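You operate a simulated robot arm through the tools that you are given. There is no shell and no other tool. Be economical: measure what you need, move in short steps, check, and stop when the job is done.

The job below is to be done with a simulated robot arm. You get a single attempt, and the scene is never put back.

TASK
Set the track stop to 50 mm and push the track's two bundles up to it in a row.
Fine: lock the track knob again before you push; slide the bundles, don't lift them.

The check looks at the end state, three seconds after you hand in, the way a careful person would. Anything else that was tipped, shoved, dropped, spilled or broken makes it a failure.

THE ROBOT
A 7-joint arm with a two-finger parallel gripper, fixed in place. Base frame: the origin is at the foot of the arm, x ahead of it, y to its left, z up; the work surface is at about z = 84.4. Units: cm, degrees, N and s.
With the tool pointing down near the work surface it reaches from about 24 to 68 cm from the base axis. Its first joint turns from -66.0 to 66.0 degrees. Payload 2.4 kg.
Tool frame: the origin (TCP) lies between the finger pads and is the grasp point; the fingertips stand 3 cm ahead of it; z points along the fingers, y is the line along which they close. Largest opening 9.4 cm; finger width 2.8, thickness 1; the body of the gripper, 5 by 9.6 cm, starts 5.5 cm behind the TCP.
Orientation is told as [roll, pitch, yaw] about the base's x, y, z axes, in that order, counted from this pose: with the fingers straight down and closing along the base's y, the tool's x points along the base's -x, its y along +y and its z along -z.

THE INTERFACE
- The arm moves only by the tool arm_command. Its arguments are lists of equal length, an entry for each row: "translation": the shift along the tool's x, y, z in units of 50 mm (1.0 is 50 mm), a list of three; "dr": the turn, a rotation vector about the tool's x, y, z in units of 6 degrees (1.0 is 6 degrees), a list of three; "claw": the gripper command, from -1 (fully open) to 1 (shut), values between in proportion. In form: {"translation": [[tx, ty, tz], ...], "dr": [[wx, wy, wz], ...], "claw": [claw, ...]}. A call has 1 to 12 rows; each row shifts and turns the commanded pose from where the row before left it, along the tool's axes as they then stand. A call with a number of a shift or a turn outside -1 to 1 is refused whole. A row lasts 0.2 s, in which the tool goes at most 5 cm and 8.6 degrees; a call with a longer step from one row to the next is refused whole, and so is a gripper value outside its range. Where a pose cannot be reached the arm comes as near as it can. A force on the tool above 90 N (or 10 N above the force at the start of the call, whichever is more), or a blocked arm, ends the call early, and 0.2 s more pass. Each finger travels about 15.3 cm/s and halts on what it meets, pressing with about 24 N; the grip force reading is that of the motor and also rises with nothing between the fingers. The clock runs only during rows and for 0.2 s after the last one: add rows that do not move to give the fingers time. It gives the time, the measured TCP pose, the force on the tool (base axes), the opening and the grip force at its end, in the units of the frame above (readings bear some noise), with the torque about the TCP (base axes, N m) and any sound that the robot's microphone picked up.
- Cameras (640 x 400 px; columns grow to the right, rows downward): "scene" is fixed at [4.38, 48.28, 144.01]; the picture's right is [-0.69, -0.72, 0.00], its down [-0.45, 0.43, -0.78] and it looks along [0.57, -0.54, -0.62] (base axes); focal length 319 px, centre (320, 200). "wrist" rides on the gripper at [7.6, 1.4, -10.3] in the tool frame; the picture's right is [-0.18, 0.98, 0.00], its down [-0.75, -0.14, -0.64] and it looks along [-0.63, -0.12, 0.77] (tool axes); focal length 243 px, centre (320, 200). There is no depth. A picture from a camera that has moved, and an enlarged one, comes with that camera's place and axes in the base frame and with its lens.
- capture(camera): a new picture of that camera. The clock stands still meanwhile.
- inspect(camera, box): a new picture of the part [left, top, right, bottom] of that camera's present view, enlarged. The clock stands still meanwhile.
- sign_off(): hands the job in; it is judged then, once.

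Go step by step. Nothing tells you positions but the pictures and the camera data: compare them with the known pose of the tool, close in by small moves and look again before you grip or let go. The budget is 120 turns and 76 pictures, counting those below and the enlarged ones. Unless the task says otherwise, let go and move clear before handing in, and close with one line.

The tools are called as name(argument=value, ...) on one line, values as JSON. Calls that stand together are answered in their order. arm_command: Moves the arm, as the interface text tells. Its arguments: {"type":"object","properties":{"translation":{"type":"array","items":{"type":"array","items":{"type":"number"}}},"dr":{"type":"array","items":{"type":"array","items":{"type":"number"}}},"claw":{"type":"array","items":{"type":"number"}}},"required":["translation","dr","claw"]} The other tools are called the same way: capture (camera) takes a picture; inspect (camera, box) takes an enlarged picture of a part of a camera's view; sign_off () hands the job in.

At the start:

```text
clock: 0.0
tcp_pos: [32.53, 4.47, 104.94]
tcp_rot: [-0.1, -0.1, 0.0]
contact_force: [-0.2, 0.7, -1.0]
wrist_torque: [0.02, 0.05, 0.02]
finger_gap: 9.38
finger_force: 0.1
```

scene: 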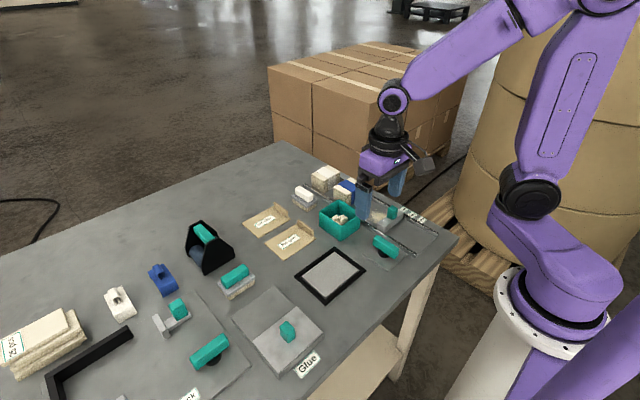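
wrist: 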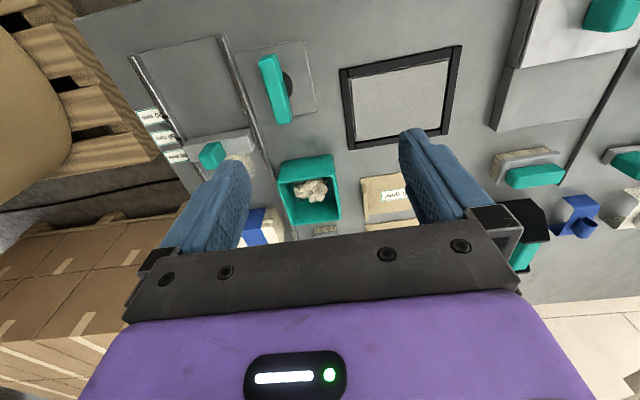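

I see a track on the right side of the table (near the robot's right), with a stop with a teal handle, a teal knob plate beside it, and labels. I'll look closer.

inspect(camera="scene", box=[280, 150, 470, 270])

inspect(camera="wrist", box=[100, 20, 360, 250])

```text
3.33 times, centred on (375, 210) of scene
camera zoom: at [4.38, 48.28, 144.01], right [-0.69, -0.72, 0.0], down [-0.45, 0.43, -0.78], along [0.57, -0.54, -0.62], focal length 1065 px, centre (137, 167)
```

zoom: 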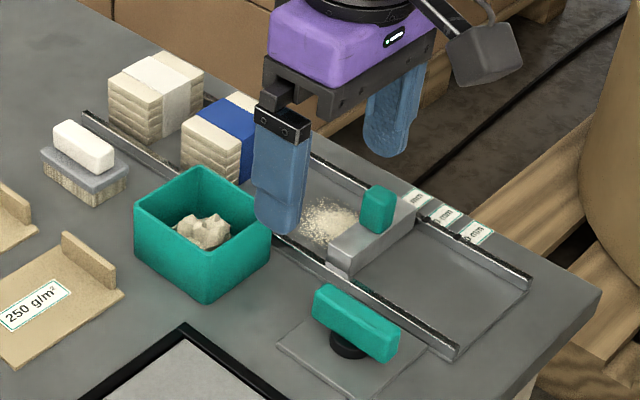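

```text
1.74 times, centred on (230, 135) of wrist
camera zoom: at [24.86, 5.75, 115.19], right [0.18, 0.98, 0.0], down [0.75, -0.14, 0.64], along [0.63, -0.12, -0.77], focal length 422 px, centre (476, 313)
```

zoom: 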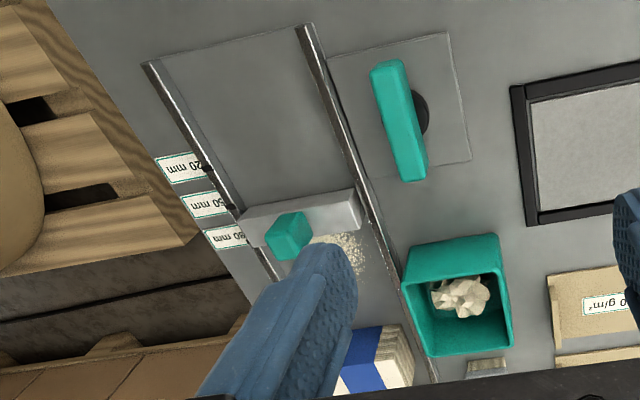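

The track runs along x, with its rails near y≈-5 and y≈-14. I'll move over it for a clear look at the stop, marks, dust and bundles.

arm_command(translation=[[0.3, -0.6, -0.4], [0.4, -0.7, -0.4], [0.4, -0.6, -0.2], [0, 0, 0]], dr=[[0, 0, 0], [0, 0, 0], [0, 0, 0], [0, 0, 0]], claw=[-1, -1, -1, -1])

capture(camera="wrist")

inspect(camera="scene", box=[280, 150, 470, 270])

```text
clock: 1.0
tcp_pos: [27.13, -5.21, 110.13]
tcp_rot: [0.0, -0.1, 0.0]
contact_force: [-0.6, 0.7, 0.8]
wrist_torque: [0.02, 0.0, 0.03]
finger_gap: 9.43
finger_force: 0.0
```

```text
71 pictures are left
camera wrist: at [19.35, -3.82, 120.27], right [0.18, 0.98, 0.0], down [0.75, -0.14, 0.64], along [0.63, -0.12, -0.77], focal length 243 px, centre (320, 200)
```

wrist: 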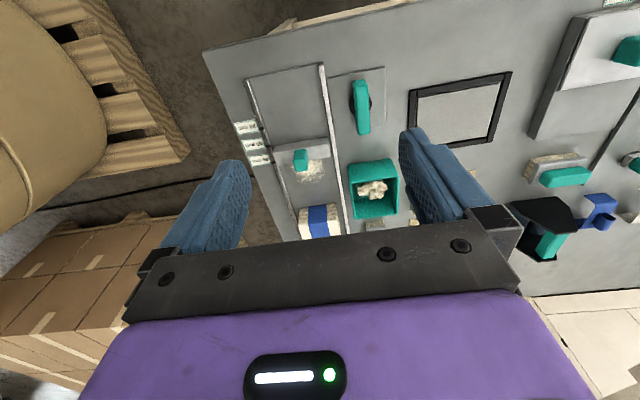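

```text
3.33 times, centred on (375, 210) of scene
camera zoom: at [4.38, 48.28, 144.01], right [-0.69, -0.72, 0.0], down [-0.45, 0.43, -0.78], along [0.57, -0.54, -0.62], focal length 1065 px, centre (137, 167)
```

zoom: 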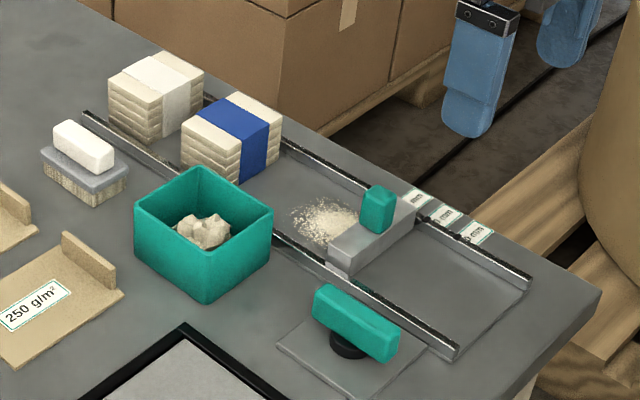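

The stop sits near one of the labels with dust ahead of it. I'll enlarge the view to read the marks.

inspect(camera="wrist", box=[220, 60, 400, 240])

inspect(camera="scene", box=[360, 195, 440, 245])

capture(camera="scene")

```text
2.22 times, centred on (310, 150) of wrist
camera zoom: at [19.35, -3.82, 120.27], right [0.18, 0.98, 0.0], down [0.75, -0.14, 0.64], along [0.63, -0.12, -0.77], focal length 539 px, centre (342, 311)
```

zoom: 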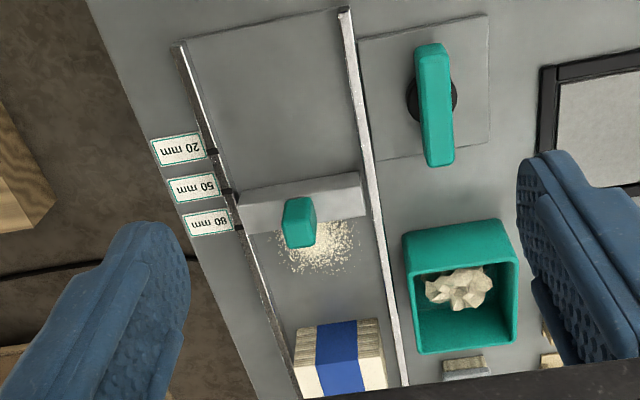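

```text
8.00 times, centred on (400, 220) of scene
camera zoom: at [4.38, 48.28, 144.01], right [-0.69, -0.72, 0.0], down [-0.45, 0.43, -0.78], along [0.57, -0.54, -0.62], focal length 2555 px, centre (-320, 40)
```

zoom: 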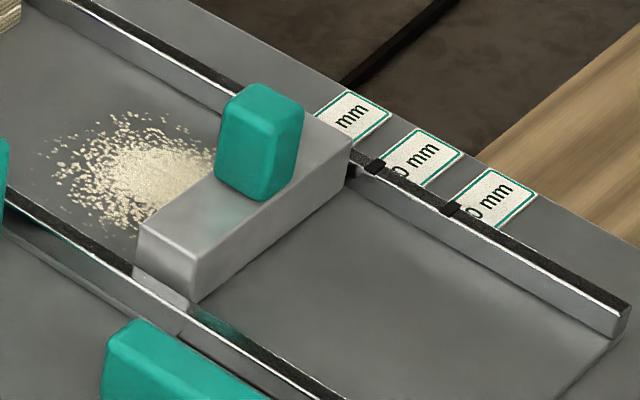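

```text
67 pictures are left
```

scene: 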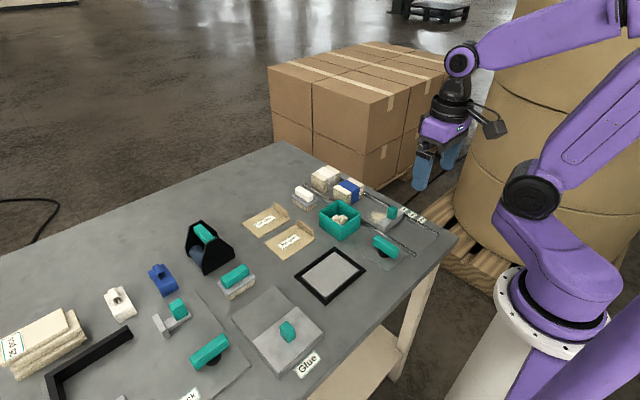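

Marks are on the far rail at roughly x=32.4, 35.4 and 38.3. I'll check the knobs and other labelled items for direction hints.

inspect(camera="scene", box=[100, 280, 340, 400])

inspect(camera="scene", box=[350, 220, 430, 275])

inspect(camera="scene", box=[280, 155, 370, 215])

```text
2.67 times, centred on (220, 340) of scene
camera zoom: at [4.38, 48.28, 144.01], right [-0.69, -0.72, 0.0], down [-0.45, 0.43, -0.78], along [0.57, -0.54, -0.62], focal length 852 px, centre (587, -173)
```

zoom: 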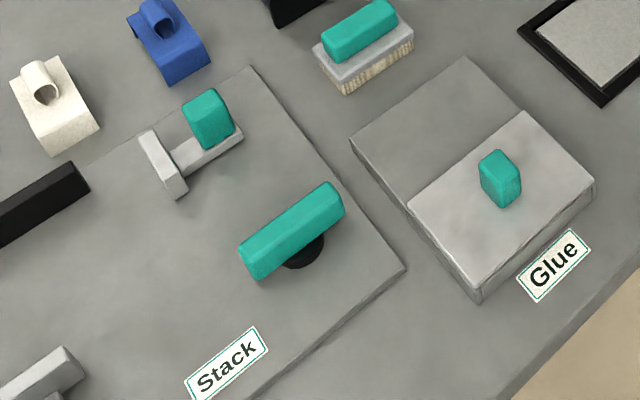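

```text
7.27 times, centred on (390, 248) of scene
camera zoom: at [4.38, 48.28, 144.01], right [-0.69, -0.72, 0.0], down [-0.45, 0.43, -0.78], along [0.57, -0.54, -0.62], focal length 2323 px, centre (-189, -146)
```

zoom: 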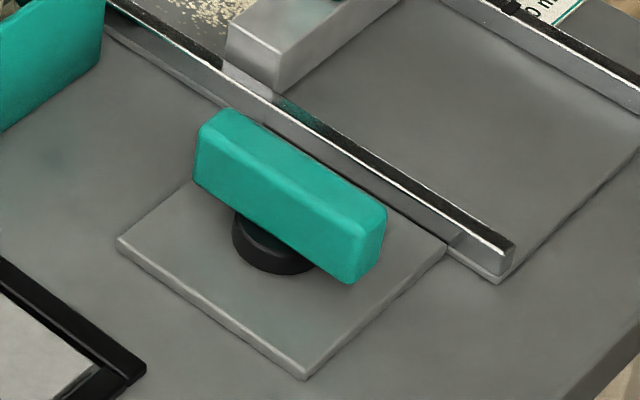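

```text
6.67 times, centred on (325, 185) of scene
camera zoom: at [4.38, 48.28, 144.01], right [-0.69, -0.72, 0.0], down [-0.45, 0.43, -0.78], along [0.57, -0.54, -0.62], focal length 2130 px, centre (287, 300)
```

zoom: 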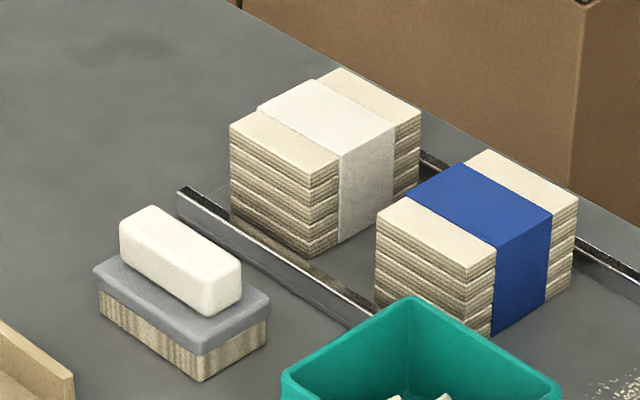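

The knob bar lies along x at about (32.1, 0.7) with its top near z 89.4, and a stop scale and dust are on the track. I'll approach above the knob with the fingers part open and look.

arm_command(translation=[[-0.25, 0.3, 0.5], [-0.25, 0.3, 0.5], [-0.25, 0.3, 0.5], [-0.25, 0.28, 0.5], [0, 0, 0.2], [0, 0, 0]], dr=[[0, 0, 0], [0, 0, 0], [0, 0, 0], [0, 0, 0], [0, 0, 0], [0, 0, 0]], claw=[0, 0, 0, 0, 0, 0])

capture(camera="wrist")

inspect(camera="scene", box=[340, 170, 460, 275])

```text
clock: 2.4
tcp_pos: [32.11, 0.71, 98.88]
tcp_rot: [0.0, -0.1, 0.0]
contact_force: [0.4, -0.7, -1.4]
wrist_torque: [0.0, -0.02, -0.02]
finger_gap: 4.69
finger_force: 0.0
```

```text
63 pictures are left
camera wrist: at [24.34, 2.12, 109.13], right [0.18, 0.98, 0.0], down [0.75, -0.14, 0.64], along [0.63, -0.12, -0.77], focal length 243 px, centre (320, 200)
```

wrist: 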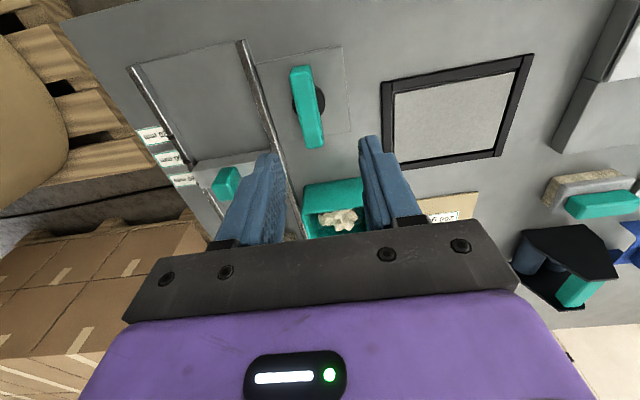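

```text
3.81 times, centred on (400, 222) of scene
camera zoom: at [4.38, 48.28, 144.01], right [-0.69, -0.72, 0.0], down [-0.45, 0.43, -0.78], along [0.57, -0.54, -0.62], focal length 1217 px, centre (15, 114)
```

zoom: 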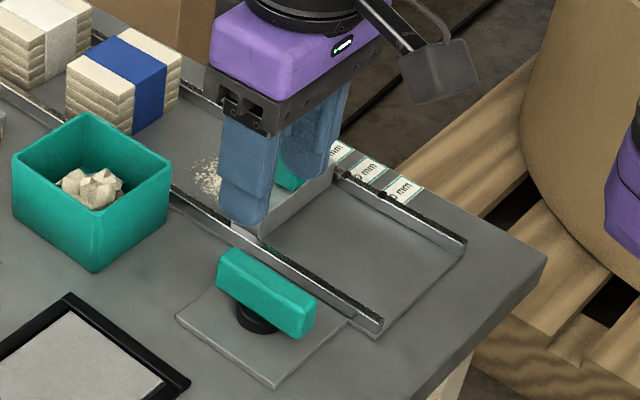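

The fingers look over the knob but pictures disagree by about 0.7 cm. I'll descend to just above the bar and check again.

arm_command(translation=[[0.04, -0.04, 0.5], [0, 0, 0.6], [0, 0, 0]], dr=[[0, 0, 0], [0, 0, 0], [0, 0, 0]], claw=[0, 0, 0])

inspect(camera="wrist", box=[160, 0, 420, 240])

inspect(camera="scene", box=[340, 190, 440, 275])

```text
clock: 3.2
tcp_pos: [32.04, 0.71, 93.61]
tcp_rot: [-0.1, -0.1, 0.0]
contact_force: [-0.7, -0.2, -0.2]
wrist_torque: [-0.02, 0.03, 0.0]
finger_gap: 4.71
finger_force: 0.0
```

```text
1.67 times, centred on (290, 120) of wrist
camera zoom: at [24.21, 1.98, 103.69], right [0.18, 0.98, 0.0], down [0.75, -0.14, 0.64], along [0.63, -0.12, -0.77], focal length 404 px, centre (370, 333)
```

zoom: 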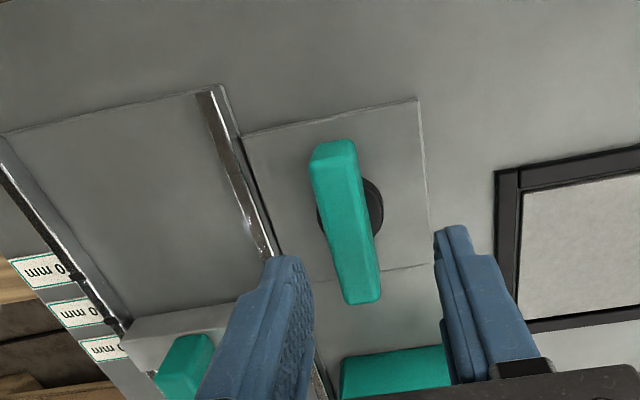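

```text
4.71 times, centred on (390, 232) of scene
camera zoom: at [4.38, 48.28, 144.01], right [-0.69, -0.72, 0.0], down [-0.45, 0.43, -0.78], along [0.57, -0.54, -0.62], focal length 1503 px, centre (-9, 47)
```

zoom: 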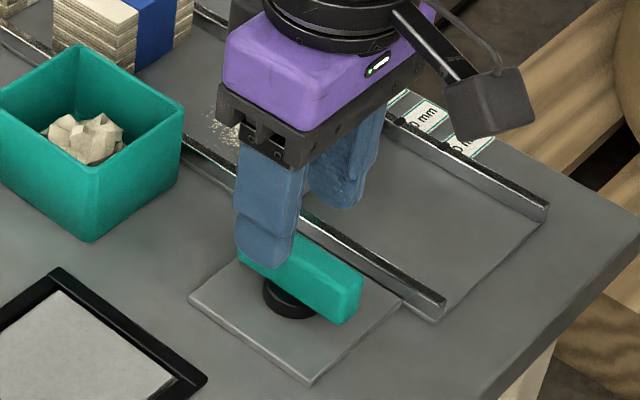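

The knob centre is somewhere around (31.7, 0.2). I'll shift there, open slightly wider, and lower so the fingers straddle the bar.

arm_command(translation=[[0.06, -0.1, 0], [0, 0, 0.5], [0, 0, 0.36], [0, 0, 0]], dr=[[0, 0, 0], [0, 0, 0], [0, 0, 0], [0, 0, 0]], claw=[-0.1, -0.1, -0.1, -0.1])

inspect(camera="wrist", box=[160, 0, 420, 240])

inspect(camera="scene", box=[340, 190, 440, 275])

```text
clock: 4.2
tcp_pos: [31.68, 0.06, 89.21]
tcp_rot: [0.0, -0.1, 0.0]
contact_force: [0.8, 0.5, 0.0]
wrist_torque: [0.01, 0.01, -0.04]
finger_gap: 5.19
finger_force: 0.0
```

```text
1.67 times, centred on (290, 120) of wrist
camera zoom: at [23.91, 1.44, 99.41], right [0.18, 0.98, 0.0], down [0.75, -0.14, 0.64], along [0.63, -0.12, -0.77], focal length 404 px, centre (370, 333)
```

zoom: 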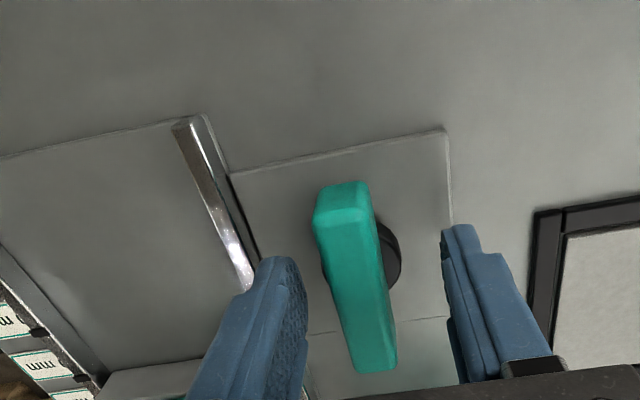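

```text
4.71 times, centred on (390, 232) of scene
camera zoom: at [4.38, 48.28, 144.01], right [-0.69, -0.72, 0.0], down [-0.45, 0.43, -0.78], along [0.57, -0.54, -0.62], focal length 1503 px, centre (-9, 47)
```

zoom: 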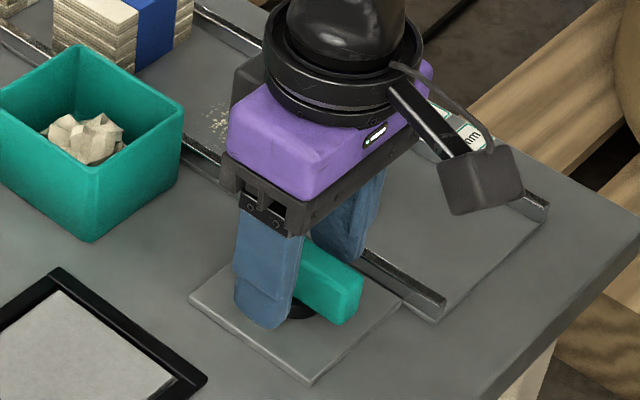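

The bar is well between the fingers. I'll shift slightly to (31.3, -0.1) and close.

arm_command(translation=[[0.07, -0.03, 0], [0, 0, 0], [0, 0, 0], [0, 0, 0]], dr=[[0, 0, 0], [0, 0, 0], [0, 0, 0], [0, 0, 0]], claw=[0.1, 0.4, 0.7, 0.7])

inspect(camera="wrist", box=[160, 0, 420, 240])

```text
clock: 5.2
tcp_pos: [31.27, -0.09, 89.17]
tcp_rot: [0.0, -0.1, -0.2]
contact_force: [3.6, -14.4, 1.1]
wrist_torque: [-0.22, 0.02, -0.09]
finger_gap: 2.19
finger_force: 6.5
```

```text
1.67 times, centred on (290, 120) of wrist
camera zoom: at [23.55, 1.25, 99.42], right [0.19, 0.98, 0.0], down [0.75, -0.14, 0.64], along [0.63, -0.12, -0.77], focal length 404 px, centre (370, 333)
```

zoom: 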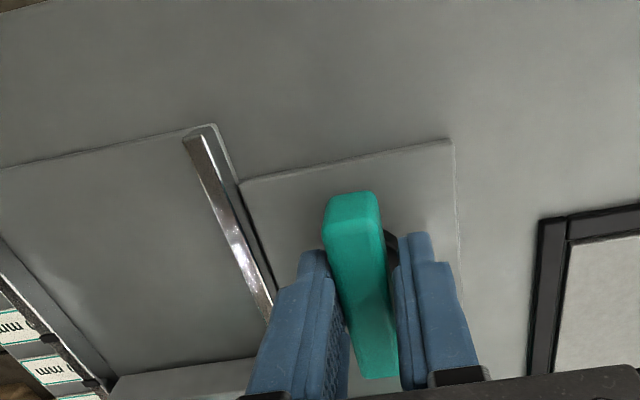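

Gap 2.19 with a -y sideways force means the bar sits slightly further to -y. I'll shift 1.5 mm and close fully.

arm_command(translation=[[0, -0.03, 0], [0, 0, 0], [0, 0, 0], [0, 0, 0]], dr=[[0, 0, 0], [0, 0, 0], [0, 0, 0], [0, 0, 0]], claw=[1, 1, 1, 1])

```text
clock: 6.2
tcp_pos: [31.31, -0.32, 89.22]
tcp_rot: [0.0, -0.1, -0.1]
contact_force: [9.3, -34.2, 23.8]
wrist_torque: [-0.78, 0.84, -0.26]
finger_gap: 1.77
finger_force: 45.1
```

Still pushed towards -y, so the bar centre is further that way. I'll shift 3 mm more.

arm_command(translation=[[0, -0.03, 0], [0, -0.03, 0], [0, 0, 0]], dr=[[0, 0, 0], [0, 0, 0], [0, 0, 0]], claw=[1, 1, 1])

inspect(camera="scene", box=[340, 190, 440, 275])

```text
clock: 7.0
tcp_pos: [31.31, -0.35, 89.17]
tcp_rot: [0.0, -0.2, 0.2]
contact_force: [-1.8, 10.9, 10.5]
wrist_torque: [0.36, 0.93, -0.87]
finger_gap: 1.79
finger_force: 44.9
```

```text
4.71 times, centred on (390, 232) of scene
camera zoom: at [4.36, 48.31, 144.0], right [-0.69, -0.72, 0.0], down [-0.45, 0.43, -0.78], along [0.57, -0.54, -0.62], focal length 1503 px, centre (-9, 47)
```

zoom: 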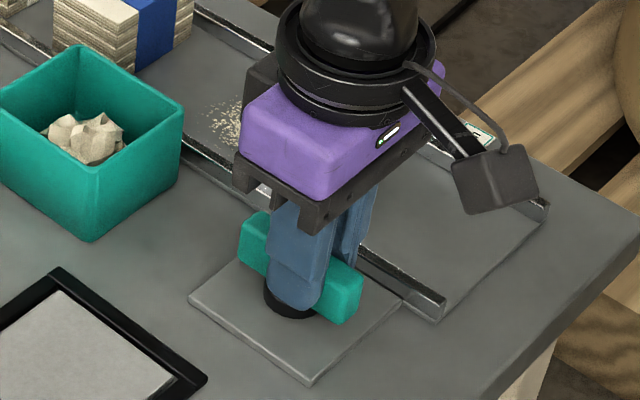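

Now it's gripped squarely with the knob centre near (31.3, -0.35). I'll lift 1 mm and try turning counter-clockwise gently, watching the torque.

arm_command(translation=[[0, 0.01, -0.03], [0, 0, 0], [0, 0, 0], [0, 0, 0]], dr=[[0, 0, 0], [0, 0, -0.5], [0, 0, -0.5], [0, 0, 0]], claw=[1, 1, 1, 1])

```text
clock: 8.0
tcp_pos: [31.32, -0.26, 89.38]
tcp_rot: [0.0, -0.2, 6.1]
contact_force: [-2.9, 30.4, -29.3]
wrist_torque: [0.54, -0.32, -1.49]
finger_gap: 2.12
finger_force: 45.5
```

The gap grew to 2.12, so the bar did not follow and this direction looks blocked. I'll try clockwise.

arm_command(translation=[[0, -0.02, 0.02], [0, 0, 0], [0, 0, 0], [0, 0, 0], [0, 0, 0]], dr=[[0, 0, 0.5], [0, 0, 0.5], [0, 0, 0.5], [0, 0, 0.5], [0, 0, 0]], claw=[1, 1, 1, 1, 1])

```text
clock: 9.2
tcp_pos: [31.29, -0.32, 89.3]
tcp_rot: [0.0, -0.1, -5.6]
contact_force: [-11.6, 45.6, 33.8]
wrist_torque: [1.06, 0.17, 0.34]
finger_gap: 1.79
finger_force: 45.5
```

The bar follows clockwise (gap 1.79). I'll ease the side force and keep turning.

arm_command(translation=[[0, 0.02, -0.01], [0, 0, 0], [0, 0, 0], [0, 0, 0]], dr=[[0, 0, 0], [0, 0, 0.7], [0, 0, 0.7], [0, 0, 0]], claw=[1, 1, 1, 1])

```text
clock: 10.2
tcp_pos: [31.2, -0.08, 89.19]
tcp_rot: [-0.1, -0.2, -14.0]
contact_force: [-7.4, 47.6, 1.6]
wrist_torque: [0.79, -0.65, 0.31]
finger_gap: 1.77
finger_force: 44.9
```

The side force suggests the true pivot is about 1 cm further in x than my grip. I'll turn on an arc around it.

arm_command(translation=[[0, 0.03, 0], [0, 0.02, 0], [0, 0.02, 0], [0, 0.02, 0], [0, 0, 0]], dr=[[0, 0, 0], [0, 0, 0.8], [0, 0, 0.8], [0, 0, 0.8], [0, 0, 0]], claw=[1, 1, 1, 1, 1])

```text
clock: 11.4
tcp_pos: [31.36, 0.06, 89.31]
tcp_rot: [-0.1, 0.0, -28.7]
contact_force: [-8.1, 31.7, 3.5]
wrist_torque: [0.52, -0.5, 0.09]
finger_gap: 1.76
finger_force: 45.5
```

arm_command(translation=[[0, 0.03, 0], [0, 0.025, 0], [0, 0.025, 0], [0, 0.025, 0], [0, 0.025, 0], [0, 0, 0]], dr=[[0, 0, 0.8], [0, 0, 0.8], [0, 0, 0.8], [0, 0, 0.8], [0, 0, 0.8], [0, 0, 0]], claw=[1, 1, 1, 1, 1, 1])

inspect(camera="scene", box=[340, 190, 440, 275])

```text
clock: 12.8
tcp_pos: [31.55, 0.32, 89.26]
tcp_rot: [-0.3, 0.2, -53.1]
contact_force: [-13.9, -18.5, 10.6]
wrist_torque: [-0.6, -0.62, -0.17]
finger_gap: 1.78
finger_force: 45.1
```

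```text
4.71 times, centred on (390, 232) of scene
camera zoom: at [4.33, 48.23, 144.03], right [-0.69, -0.72, 0.0], down [-0.45, 0.43, -0.78], along [0.57, -0.54, -0.62], focal length 1503 px, centre (-9, 47)
```

zoom: 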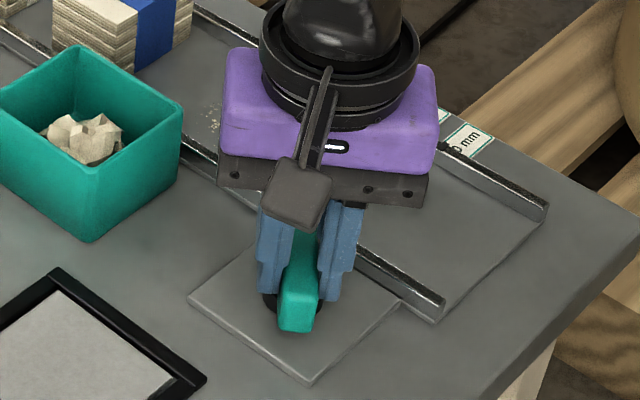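

The knob is turning well, at about 53°. I'll continue to the end stop.

arm_command(translation=[[0, 0.005, 0], [0, 0.012, 0], [0, 0.015, 0], [0, 0.015, 0], [0, 0, 0]], dr=[[0, 0, 0.8], [0, 0, 0.8], [0, 0, 0.8], [0, 0, 0.8], [0, 0, 0]], claw=[1, 1, 1, 1, 1])

```text
clock: 14.0
tcp_pos: [31.83, 0.38, 89.3]
tcp_rot: [-0.2, 0.1, -72.3]
contact_force: [-8.1, -38.9, 12.7]
wrist_torque: [-0.61, -0.43, -0.11]
finger_gap: 1.79
finger_force: 44.9
```

arm_command(translation=[[-0.02, 0.01, 0], [0, 0.015, 0], [0, 0.015, 0], [0, 0, 0]], dr=[[0, 0, 0.8], [0, 0, 0.8], [0, 0, 0.8], [0, 0, 0]], claw=[1, 1, 1, 1])

```text
clock: 15.0
tcp_pos: [31.93, 0.44, 89.27]
tcp_rot: [-0.4, 0.0, -86.5]
contact_force: [-14.0, -25.2, -10.8]
wrist_torque: [-0.32, -0.59, -0.1]
finger_gap: 1.8
finger_force: 45.1
```

arm_command(translation=[[-0.01, 0, 0], [0, 0.01, 0], [0, 0, 0]], dr=[[0, 0, 0.7], [0, 0, 0.7], [0, 0, 0]], claw=[1, 1, 1])

```text
clock: 15.8
tcp_pos: [32.09, 0.48, 89.27]
tcp_rot: [-0.3, -0.2, -94.5]
contact_force: [-18.0, -11.7, -20.5]
wrist_torque: [0.05, -0.42, 1.59]
finger_gap: 1.98
finger_force: 45.2
```

The torque jump shows the hard stop at about 90°, so it's unlocked. I'll ease back, release and rise.

arm_command(translation=[[0, 0, 0], [0, 0, 0], [0, 0, 0], [0, 0, -0.5], [0, 0, -0.8], [0, 0, -0.8], [0, 0, 0]], dr=[[0, 0, -0.7], [0, 0, 0], [0, 0, 0], [0, 0, 0], [0, 0, 0], [0, 0, 0], [0, 0, 0]], claw=[1, 0.1, 0, 0, 0, 0, 0])

inspect(camera="scene", box=[340, 170, 460, 275])

capture(camera="wrist")

```text
clock: 17.4
tcp_pos: [32.22, 0.48, 99.87]
tcp_rot: [0.1, 0.0, -90.6]
contact_force: [0.0, 0.0, 0.1]
wrist_torque: [-0.02, -0.01, 0.02]
finger_gap: 4.69
finger_force: 0.1
```

```text
3.81 times, centred on (400, 222) of scene
camera zoom: at [4.38, 48.28, 144.01], right [-0.69, -0.72, 0.0], down [-0.45, 0.43, -0.78], along [0.57, -0.54, -0.62], focal length 1217 px, centre (15, 114)
```

zoom: 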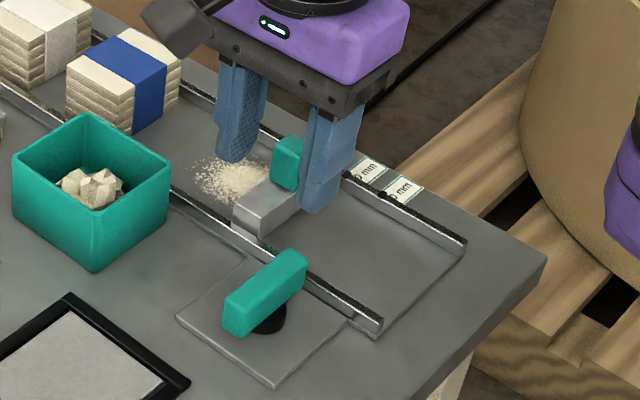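

```text
53 pictures are left
camera wrist: at [33.62, 8.07, 110.02], right [0.98, -0.19, 0.0], down [-0.15, -0.75, 0.64], along [-0.12, -0.63, -0.77], focal length 243 px, centre (320, 200)
```

wrist: 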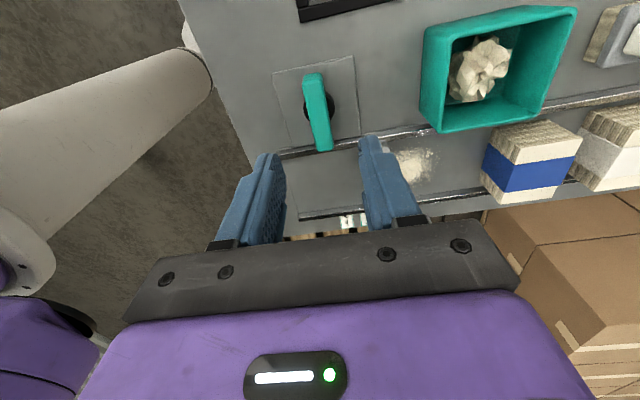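

The knob is now across the track (unlocked). With the fingers now closing along x, I'll move above the stop for a close view of its index.

arm_command(translation=[[-0.5, 0.25, -0.1], [-0.5, 0.25, -0.1], [-0.4, 0.2, 0], [-0.4, 0.2, 0], [0, 0, 0]], dr=[[0, 0, 0], [0, 0, 0], [0, 0, 0], [0, 0, 0], [0, 0, 0]], claw=[-0.5, -0.5, -0.5, -0.5, -0.5])

inspect(camera="wrist", box=[190, 20, 430, 220])

```text
clock: 18.6
tcp_pos: [36.64, -8.56, 100.8]
tcp_rot: [0.0, 0.0, -90.6]
contact_force: [0.0, 0.4, 0.0]
wrist_torque: [-0.03, -0.04, -0.03]
finger_gap: 7.07
finger_force: 0.1
```

```text
2.00 times, centred on (310, 120) of wrist
camera zoom: at [38.07, -1.05, 111.04], right [0.98, -0.19, 0.0], down [-0.15, -0.75, 0.64], along [-0.12, -0.63, -0.77], focal length 485 px, centre (340, 360)
```

zoom: 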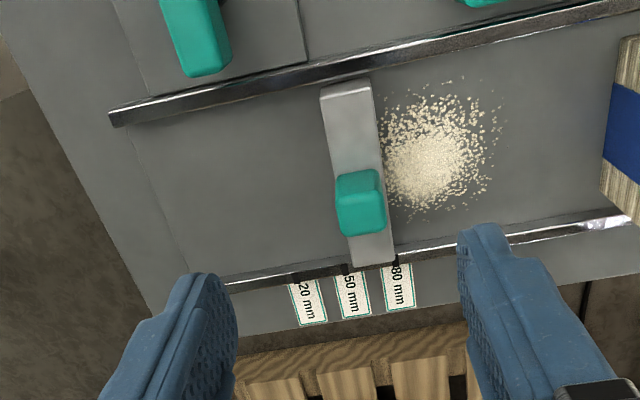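

Clear view: the stop's bundle-side face looks to be right by the 80 mark. I'll enlarge this.

inspect(camera="wrist", box=[300, 130, 370, 190])

inspect(camera="scene", box=[380, 195, 440, 235])

```text
6.67 times, centred on (335, 160) of wrist
camera zoom: at [38.07, -1.05, 111.04], right [0.98, -0.19, 0.0], down [-0.15, -0.75, 0.64], along [-0.12, -0.63, -0.77], focal length 1618 px, centre (220, 467)
```

zoom: 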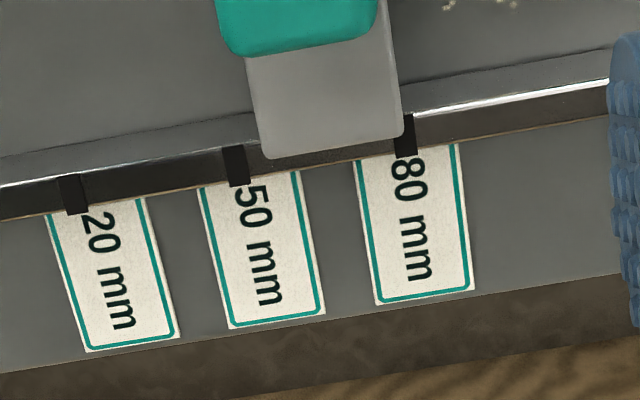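

```text
10.00 times, centred on (410, 215) of scene
camera zoom: at [4.38, 48.28, 144.01], right [-0.69, -0.72, 0.0], down [-0.45, 0.43, -0.78], along [0.57, -0.54, -0.62], focal length 3194 px, centre (-580, 50)
```

zoom: 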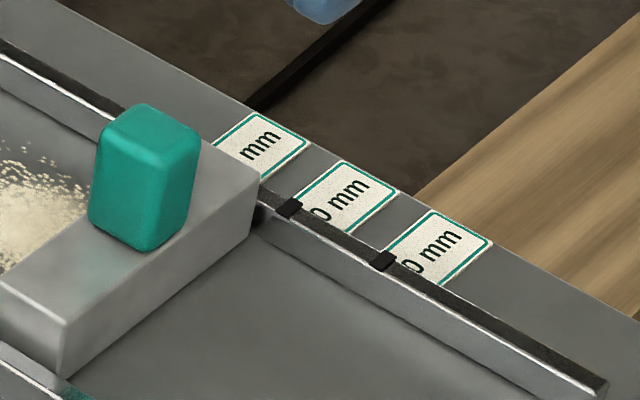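

The stop's bundle-side face aligns with the 80 notch, so I need a 3.0 cm shift in -x. The handle is near (37.45, -9.2), and I'll come down just above it.

arm_command(translation=[[-0.13, 0.16, 0.4], [0, 0, 0.5], [0, 0, 0.5], [0, 0, 0]], dr=[[0, 0, 0.1], [0, 0, 0], [0, 0, 0], [0, 0, 0]], claw=[-0.2, -0.2, -0.2, -0.2])

inspect(camera="wrist", box=[190, 20, 430, 220])

inspect(camera="scene", box=[350, 170, 450, 255])

```text
clock: 19.6
tcp_pos: [37.42, -9.17, 93.67]
tcp_rot: [0.1, -0.1, -91.2]
contact_force: [-0.6, 0.6, 0.6]
wrist_torque: [0.0, 0.0, -0.01]
finger_gap: 5.65
finger_force: 0.0
```

```text
2.00 times, centred on (310, 120) of wrist
camera zoom: at [38.88, -1.69, 103.95], right [0.98, -0.2, 0.0], down [-0.16, -0.75, 0.64], along [-0.13, -0.63, -0.77], focal length 485 px, centre (340, 360)
```

zoom: 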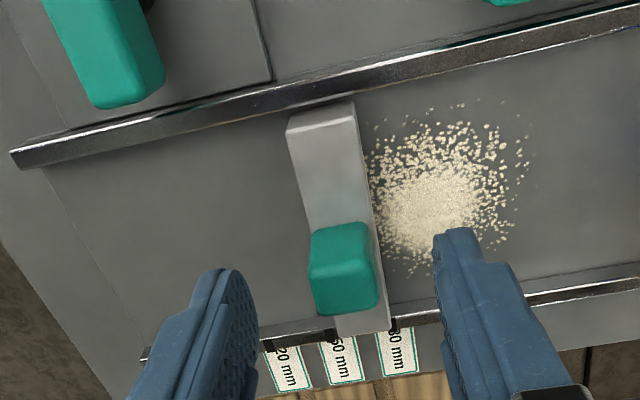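

```text
4.71 times, centred on (400, 212) of scene
camera zoom: at [4.38, 48.28, 144.01], right [-0.69, -0.72, 0.0], down [-0.45, 0.43, -0.78], along [0.57, -0.54, -0.62], focal length 1503 px, centre (-56, 141)
```

zoom: 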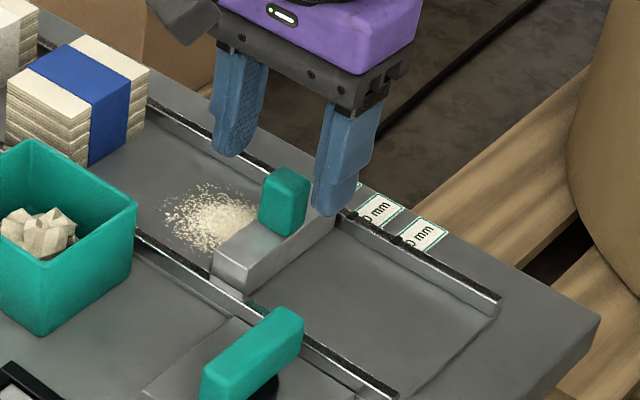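

Fingers straddle the handle in x. I'll shift 4 mm in -y, lower and close gently.

arm_command(translation=[[-0.08, 0, 0], [0, 0, 0.42], [0, 0, 0], [0, 0, 0], [0, 0, 0]], dr=[[0, 0, -0.2], [0, 0, 0], [0, 0, 0], [0, 0, 0], [0, 0, 0]], claw=[-0.2, -0.2, 0.1, 0.3, 0.5])

inspect(camera="wrist", box=[190, 20, 430, 220])

inspect(camera="scene", box=[350, 170, 450, 255])

```text
clock: 20.8
tcp_pos: [37.36, -9.52, 91.66]
tcp_rot: [0.1, 0.1, -90.0]
contact_force: [0.8, -0.1, 0.4]
wrist_torque: [-0.05, 0.03, 0.01]
finger_gap: 2.34
finger_force: 0.1
```

```text
2.00 times, centred on (310, 120) of wrist
camera zoom: at [38.73, -2.05, 101.85], right [0.98, -0.18, 0.0], down [-0.14, -0.75, 0.64], along [-0.12, -0.63, -0.77], focal length 485 px, centre (340, 360)
```

zoom: 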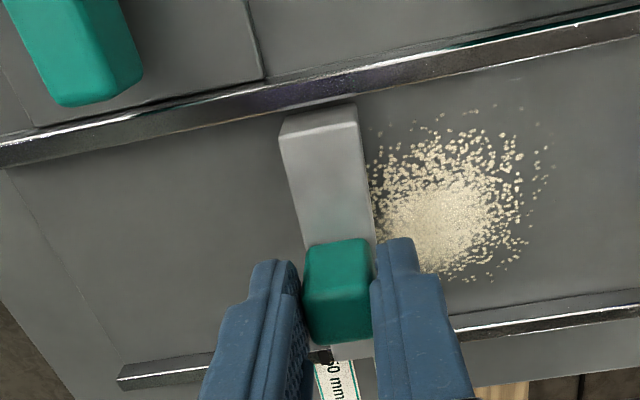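

```text
4.71 times, centred on (400, 212) of scene
camera zoom: at [4.38, 48.28, 144.01], right [-0.69, -0.72, 0.0], down [-0.45, 0.43, -0.78], along [0.57, -0.54, -0.62], focal length 1503 px, centre (-56, 141)
```

zoom: 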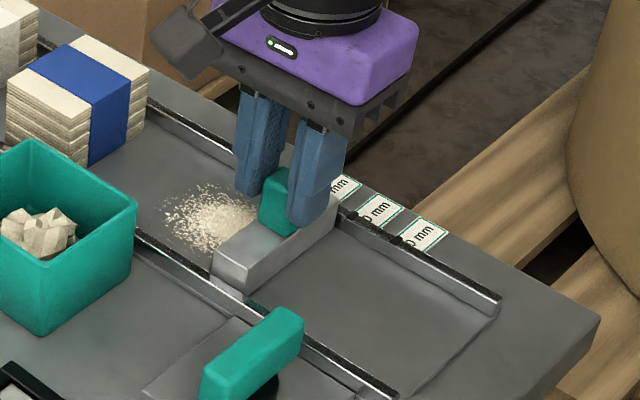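

Nearly in contact, so I'll close the rest of the way.

arm_command(translation=[[0, 0, 0], [0, 0, 0], [0, 0, 0]], dr=[[0, 0, 0], [0, 0, 0], [0, 0, 0]], claw=[0.6, 0.75, 0.8])

```text
clock: 21.6
tcp_pos: [37.46, -9.51, 91.69]
tcp_rot: [0.0, 0.0, -90.0]
contact_force: [-0.1, -0.1, -1.5]
wrist_torque: [0.03, 0.05, 0.02]
finger_gap: 2.19
finger_force: 45.0
```

Gripped at x=37.46 with no net force. I'll slide 3.0 cm in -x.

arm_command(translation=[[0, -0.1, 0], [0, -0.2, 0], [0, -0.2, 0], [0, -0.08, 0], [0, 0, 0], [0, 0, 0]], dr=[[0, 0, 0], [0, 0, 0], [0, 0, 0], [0, 0, 0], [0, 0, 0], [0, 0, 0]], claw=[0.8, 0.8, 0.8, 0.8, 0.8, 0.8])

inspect(camera="wrist", box=[190, 20, 430, 220])

inspect(camera="scene", box=[370, 185, 450, 240])

```text
clock: 23.0
tcp_pos: [34.51, -9.58, 91.75]
tcp_rot: [0.0, 0.1, -90.0]
contact_force: [-1.3, 3.4, -33.6]
wrist_torque: [0.32, -0.07, -0.04]
finger_gap: 2.2
finger_force: 45.1
```

```text
2.00 times, centred on (310, 120) of wrist
camera zoom: at [35.87, -2.06, 101.89], right [0.98, -0.18, 0.0], down [-0.14, -0.75, 0.64], along [-0.12, -0.63, -0.77], focal length 485 px, centre (340, 360)
```

zoom: 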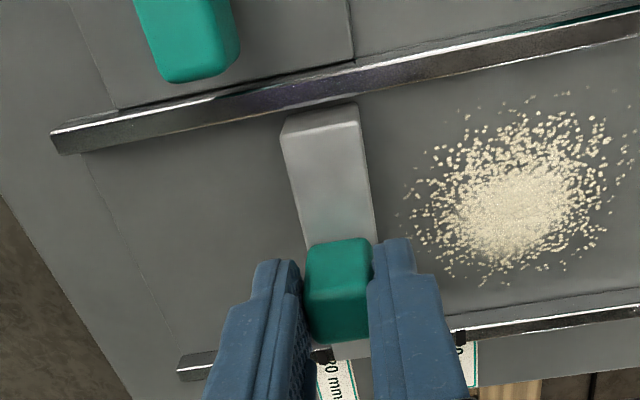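

```text
7.27 times, centred on (410, 212) of scene
camera zoom: at [4.41, 48.28, 144.01], right [-0.69, -0.72, 0.0], down [-0.45, 0.43, -0.78], along [0.57, -0.54, -0.62], focal length 2323 px, centre (-334, 109)
```

zoom: 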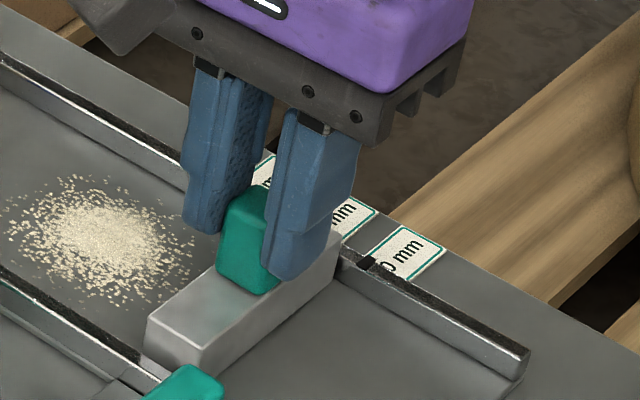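

The stop followed. I'll release gently, rise and check its face against the 50 notch.

arm_command(translation=[[0, 0, 0.01], [0, 0, 0], [0, 0, 0], [0, 0, -0.5], [0, 0, -0.7], [0, 0, -0.6], [0, 0, 0]], dr=[[0, 0, 0], [0, 0, 0], [0, 0, 0], [0, 0, 0], [0, 0, 0], [0, 0, 0], [0, 0, 0]], claw=[0.8, 0.3, -0.3, -0.5, -0.5, -0.5, -0.5])

inspect(camera="wrist", box=[290, 120, 370, 190])

```text
clock: 24.6
tcp_pos: [34.61, -9.6, 100.67]
tcp_rot: [0.1, 0.1, -89.9]
contact_force: [0.5, -0.3, -0.3]
wrist_torque: [-0.02, 0.02, -0.01]
finger_gap: 7.03
finger_force: 0.0
```

```text
5.71 times, centred on (330, 155) of wrist
camera zoom: at [35.87, -2.07, 110.89], right [0.98, -0.18, 0.0], down [-0.14, -0.75, 0.64], along [-0.12, -0.63, -0.77], focal length 1386 px, centre (263, 457)
```

zoom: 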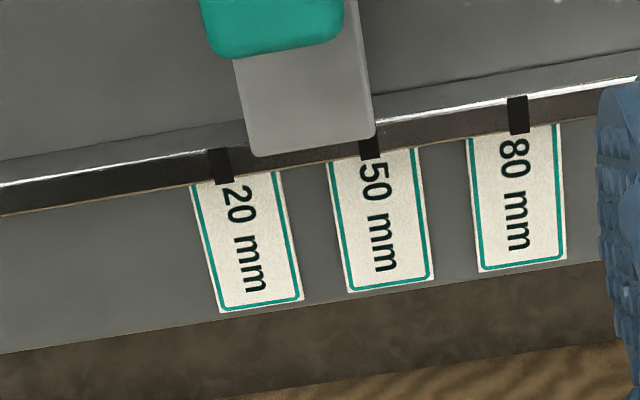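

The face looks about 1 mm towards 80 from the 50 notch. I'll zoom in further to judge it.

inspect(camera="wrist", box=[320, 130, 350, 152])

inspect(camera="scene", box=[380, 195, 440, 235])

```text
16.00 times, centred on (335, 141) of wrist
camera zoom: at [35.87, -2.07, 110.89], right [0.98, -0.18, 0.0], down [-0.14, -0.75, 0.64], along [-0.12, -0.63, -0.77], focal length 3882 px, centre (80, 1144)
```

zoom: 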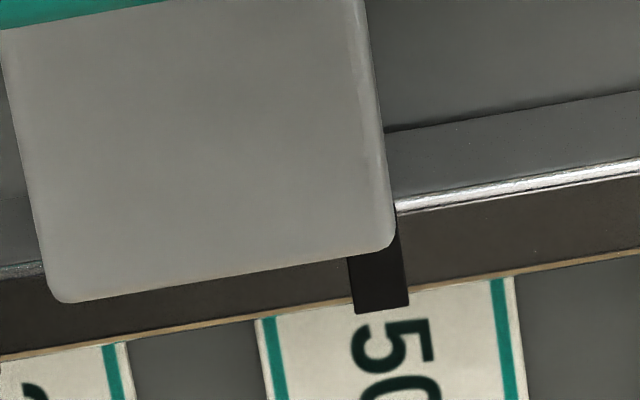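

```text
10.00 times, centred on (410, 215) of scene
camera zoom: at [4.38, 48.28, 144.01], right [-0.69, -0.72, 0.0], down [-0.45, 0.43, -0.78], along [0.57, -0.54, -0.62], focal length 3194 px, centre (-580, 50)
```

zoom: 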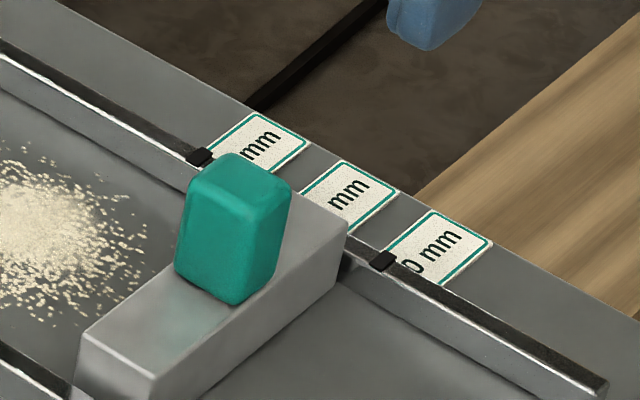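

Both views put the face at about 51.7, so I'll regrip and nudge it 1.7 mm further in -x.

arm_command(translation=[[0, 0, 0.5], [0, 0, 0.7], [0, 0, 0.58], [0, 0, 0], [0, 0, 0], [0, 0, 0], [0, 0, 0]], dr=[[0, 0, 0], [0, 0, 0], [0, 0, 0], [0, 0, 0], [0, 0, 0], [0, 0, 0], [0, 0, 0]], claw=[-0.3, -0.3, -0.3, 0.2, 0.5, 0.8, 0.8])

arm_command(translation=[[0, -0.034, 0], [0, 0, 0], [0, 0, 0]], dr=[[0, 0, 0], [0, 0, 0], [0, 0, 0]], claw=[0.8, 0.8, 0.8])

arm_command(translation=[[0, 0, 0], [0, 0, 0], [0, 0, -0.5], [0, 0, -0.7], [0, 0, -0.58], [0, 0, 0]], dr=[[0, 0, 0], [0, 0, 0], [0, 0, 0], [0, 0, 0], [0, 0, 0], [0, 0, 0]], claw=[0.3, -0.3, -0.5, -0.5, -0.5, -0.5])

inspect(camera="wrist", box=[320, 130, 350, 152])

inspect(camera="scene", box=[380, 195, 440, 235])

```text
clock: 26.2
tcp_pos: [34.65, -9.47, 91.68]
tcp_rot: [0.0, 0.1, -89.8]
contact_force: [-0.2, 0.5, -13.9]
wrist_torque: [-0.9, -0.09, 0.0]
finger_gap: 2.17
finger_force: 44.9
```

```text
clock: 27.0
tcp_pos: [34.27, -9.57, 91.77]
tcp_rot: [0.0, 0.1, -89.9]
contact_force: [-0.5, -1.5, -33.2]
wrist_torque: [0.21, -0.05, 0.05]
finger_gap: 2.19
finger_force: 45.0
```

```text
clock: 28.4
tcp_pos: [34.52, -9.56, 100.7]
tcp_rot: [0.1, 0.0, -90.1]
contact_force: [-0.5, -0.8, 0.5]
wrist_torque: [0.01, -0.03, -0.03]
finger_gap: 7.03
finger_force: 0.1
```

```text
16.00 times, centred on (335, 141) of wrist
camera zoom: at [35.75, -2.05, 110.9], right [0.98, -0.18, 0.0], down [-0.14, -0.75, 0.64], along [-0.12, -0.63, -0.77], focal length 3882 px, centre (80, 1144)
```

zoom: 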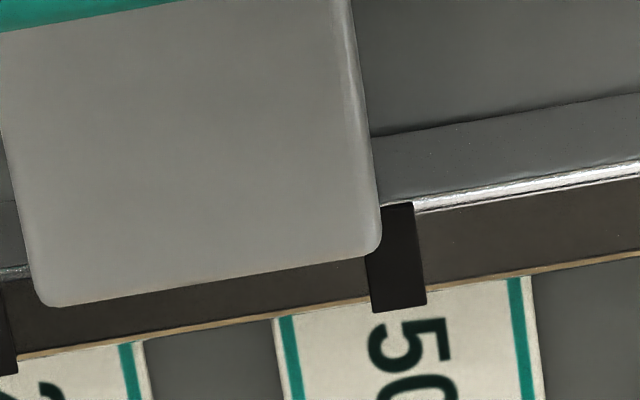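

```text
10.00 times, centred on (410, 215) of scene
camera zoom: at [4.38, 48.28, 144.01], right [-0.69, -0.72, 0.0], down [-0.45, 0.43, -0.78], along [0.57, -0.54, -0.62], focal length 3194 px, centre (-580, 50)
```

zoom: 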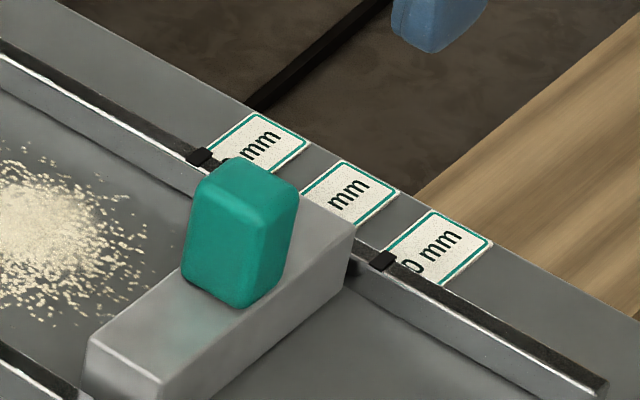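

The face is now within 1 mm of the 50 notch, with the same slight offset it had at 80. Next I'll go back to the knob at its pivot (32.0, -0.35) to relock it.

arm_command(translation=[[0.46, -0.125, 0], [0.46, -0.125, 0], [0.46, -0.125, 0], [0.46, -0.125, 0], [0, 0, 0.7], [0, 0, 0.6], [0, 0, 0]], dr=[[0, 0, 0], [0, 0, 0], [0, 0, 0], [0, 0, 0], [0, 0, 0], [0, 0, 0], [0, 0, 0]], claw=[0, 0, 0, 0, 0, 0, 0])

inspect(camera="wrist", box=[190, 20, 430, 220])

inspect(camera="scene", box=[340, 190, 440, 275])

```text
clock: 30.0
tcp_pos: [31.9, -0.39, 94.12]
tcp_rot: [0.0, 0.0, -90.1]
contact_force: [0.1, 0.3, -0.3]
wrist_torque: [0.02, 0.01, 0.03]
finger_gap: 4.68
finger_force: 0.0
```

```text
2.00 times, centred on (310, 120) of wrist
camera zoom: at [33.16, 7.05, 104.3], right [0.98, -0.18, 0.0], down [-0.14, -0.75, 0.64], along [-0.12, -0.63, -0.77], focal length 485 px, centre (340, 360)
```

zoom: 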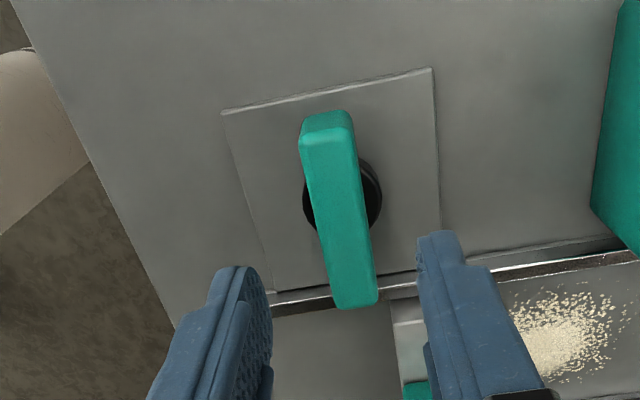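

```text
4.71 times, centred on (390, 232) of scene
camera zoom: at [4.38, 48.28, 144.01], right [-0.69, -0.72, 0.0], down [-0.45, 0.43, -0.78], along [0.57, -0.54, -0.62], focal length 1503 px, centre (-9, 47)
```

zoom: 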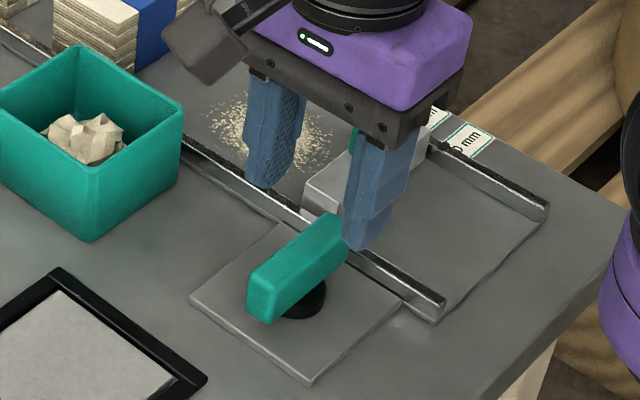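

The bar lies between the finger lines. I'll lower and close.

arm_command(translation=[[0, 0, 0.5], [0, 0, 0.45], [0, 0, 0], [0, 0, 0], [0, 0, 0], [0, 0, 0]], dr=[[0, 0, 0], [0, 0, 0], [0, 0, 0], [0, 0, 0], [0, 0, 0], [0, 0, 0]], claw=[0, 0, 0, 0.4, 0.7, 1])

```text
clock: 31.4
tcp_pos: [31.92, -0.29, 89.53]
tcp_rot: [0.3, -0.1, -89.9]
contact_force: [6.6, 1.0, -13.2]
wrist_torque: [-0.32, 0.09, -0.02]
finger_gap: 1.77
finger_force: 44.3
```

Gripped with low forces at the pivot. I'll turn counter-clockwise in steps.

arm_command(translation=[[0, 0, 0.01], [0, 0, 0], [0, 0, 0], [0, 0, 0], [0, 0, 0], [0, 0, 0]], dr=[[0, 0, -0.8], [0, 0, -0.8], [0, 0, -0.8], [0, 0, -0.8], [0, 0, -0.8], [0, 0, 0]], claw=[1, 1, 1, 1, 1, 1])

```text
clock: 32.8
tcp_pos: [32.08, -0.41, 89.38]
tcp_rot: [0.1, -0.2, -65.9]
contact_force: [12.0, 3.4, 37.4]
wrist_torque: [-0.12, 0.12, 0.0]
finger_gap: 1.8
finger_force: 45.1
```

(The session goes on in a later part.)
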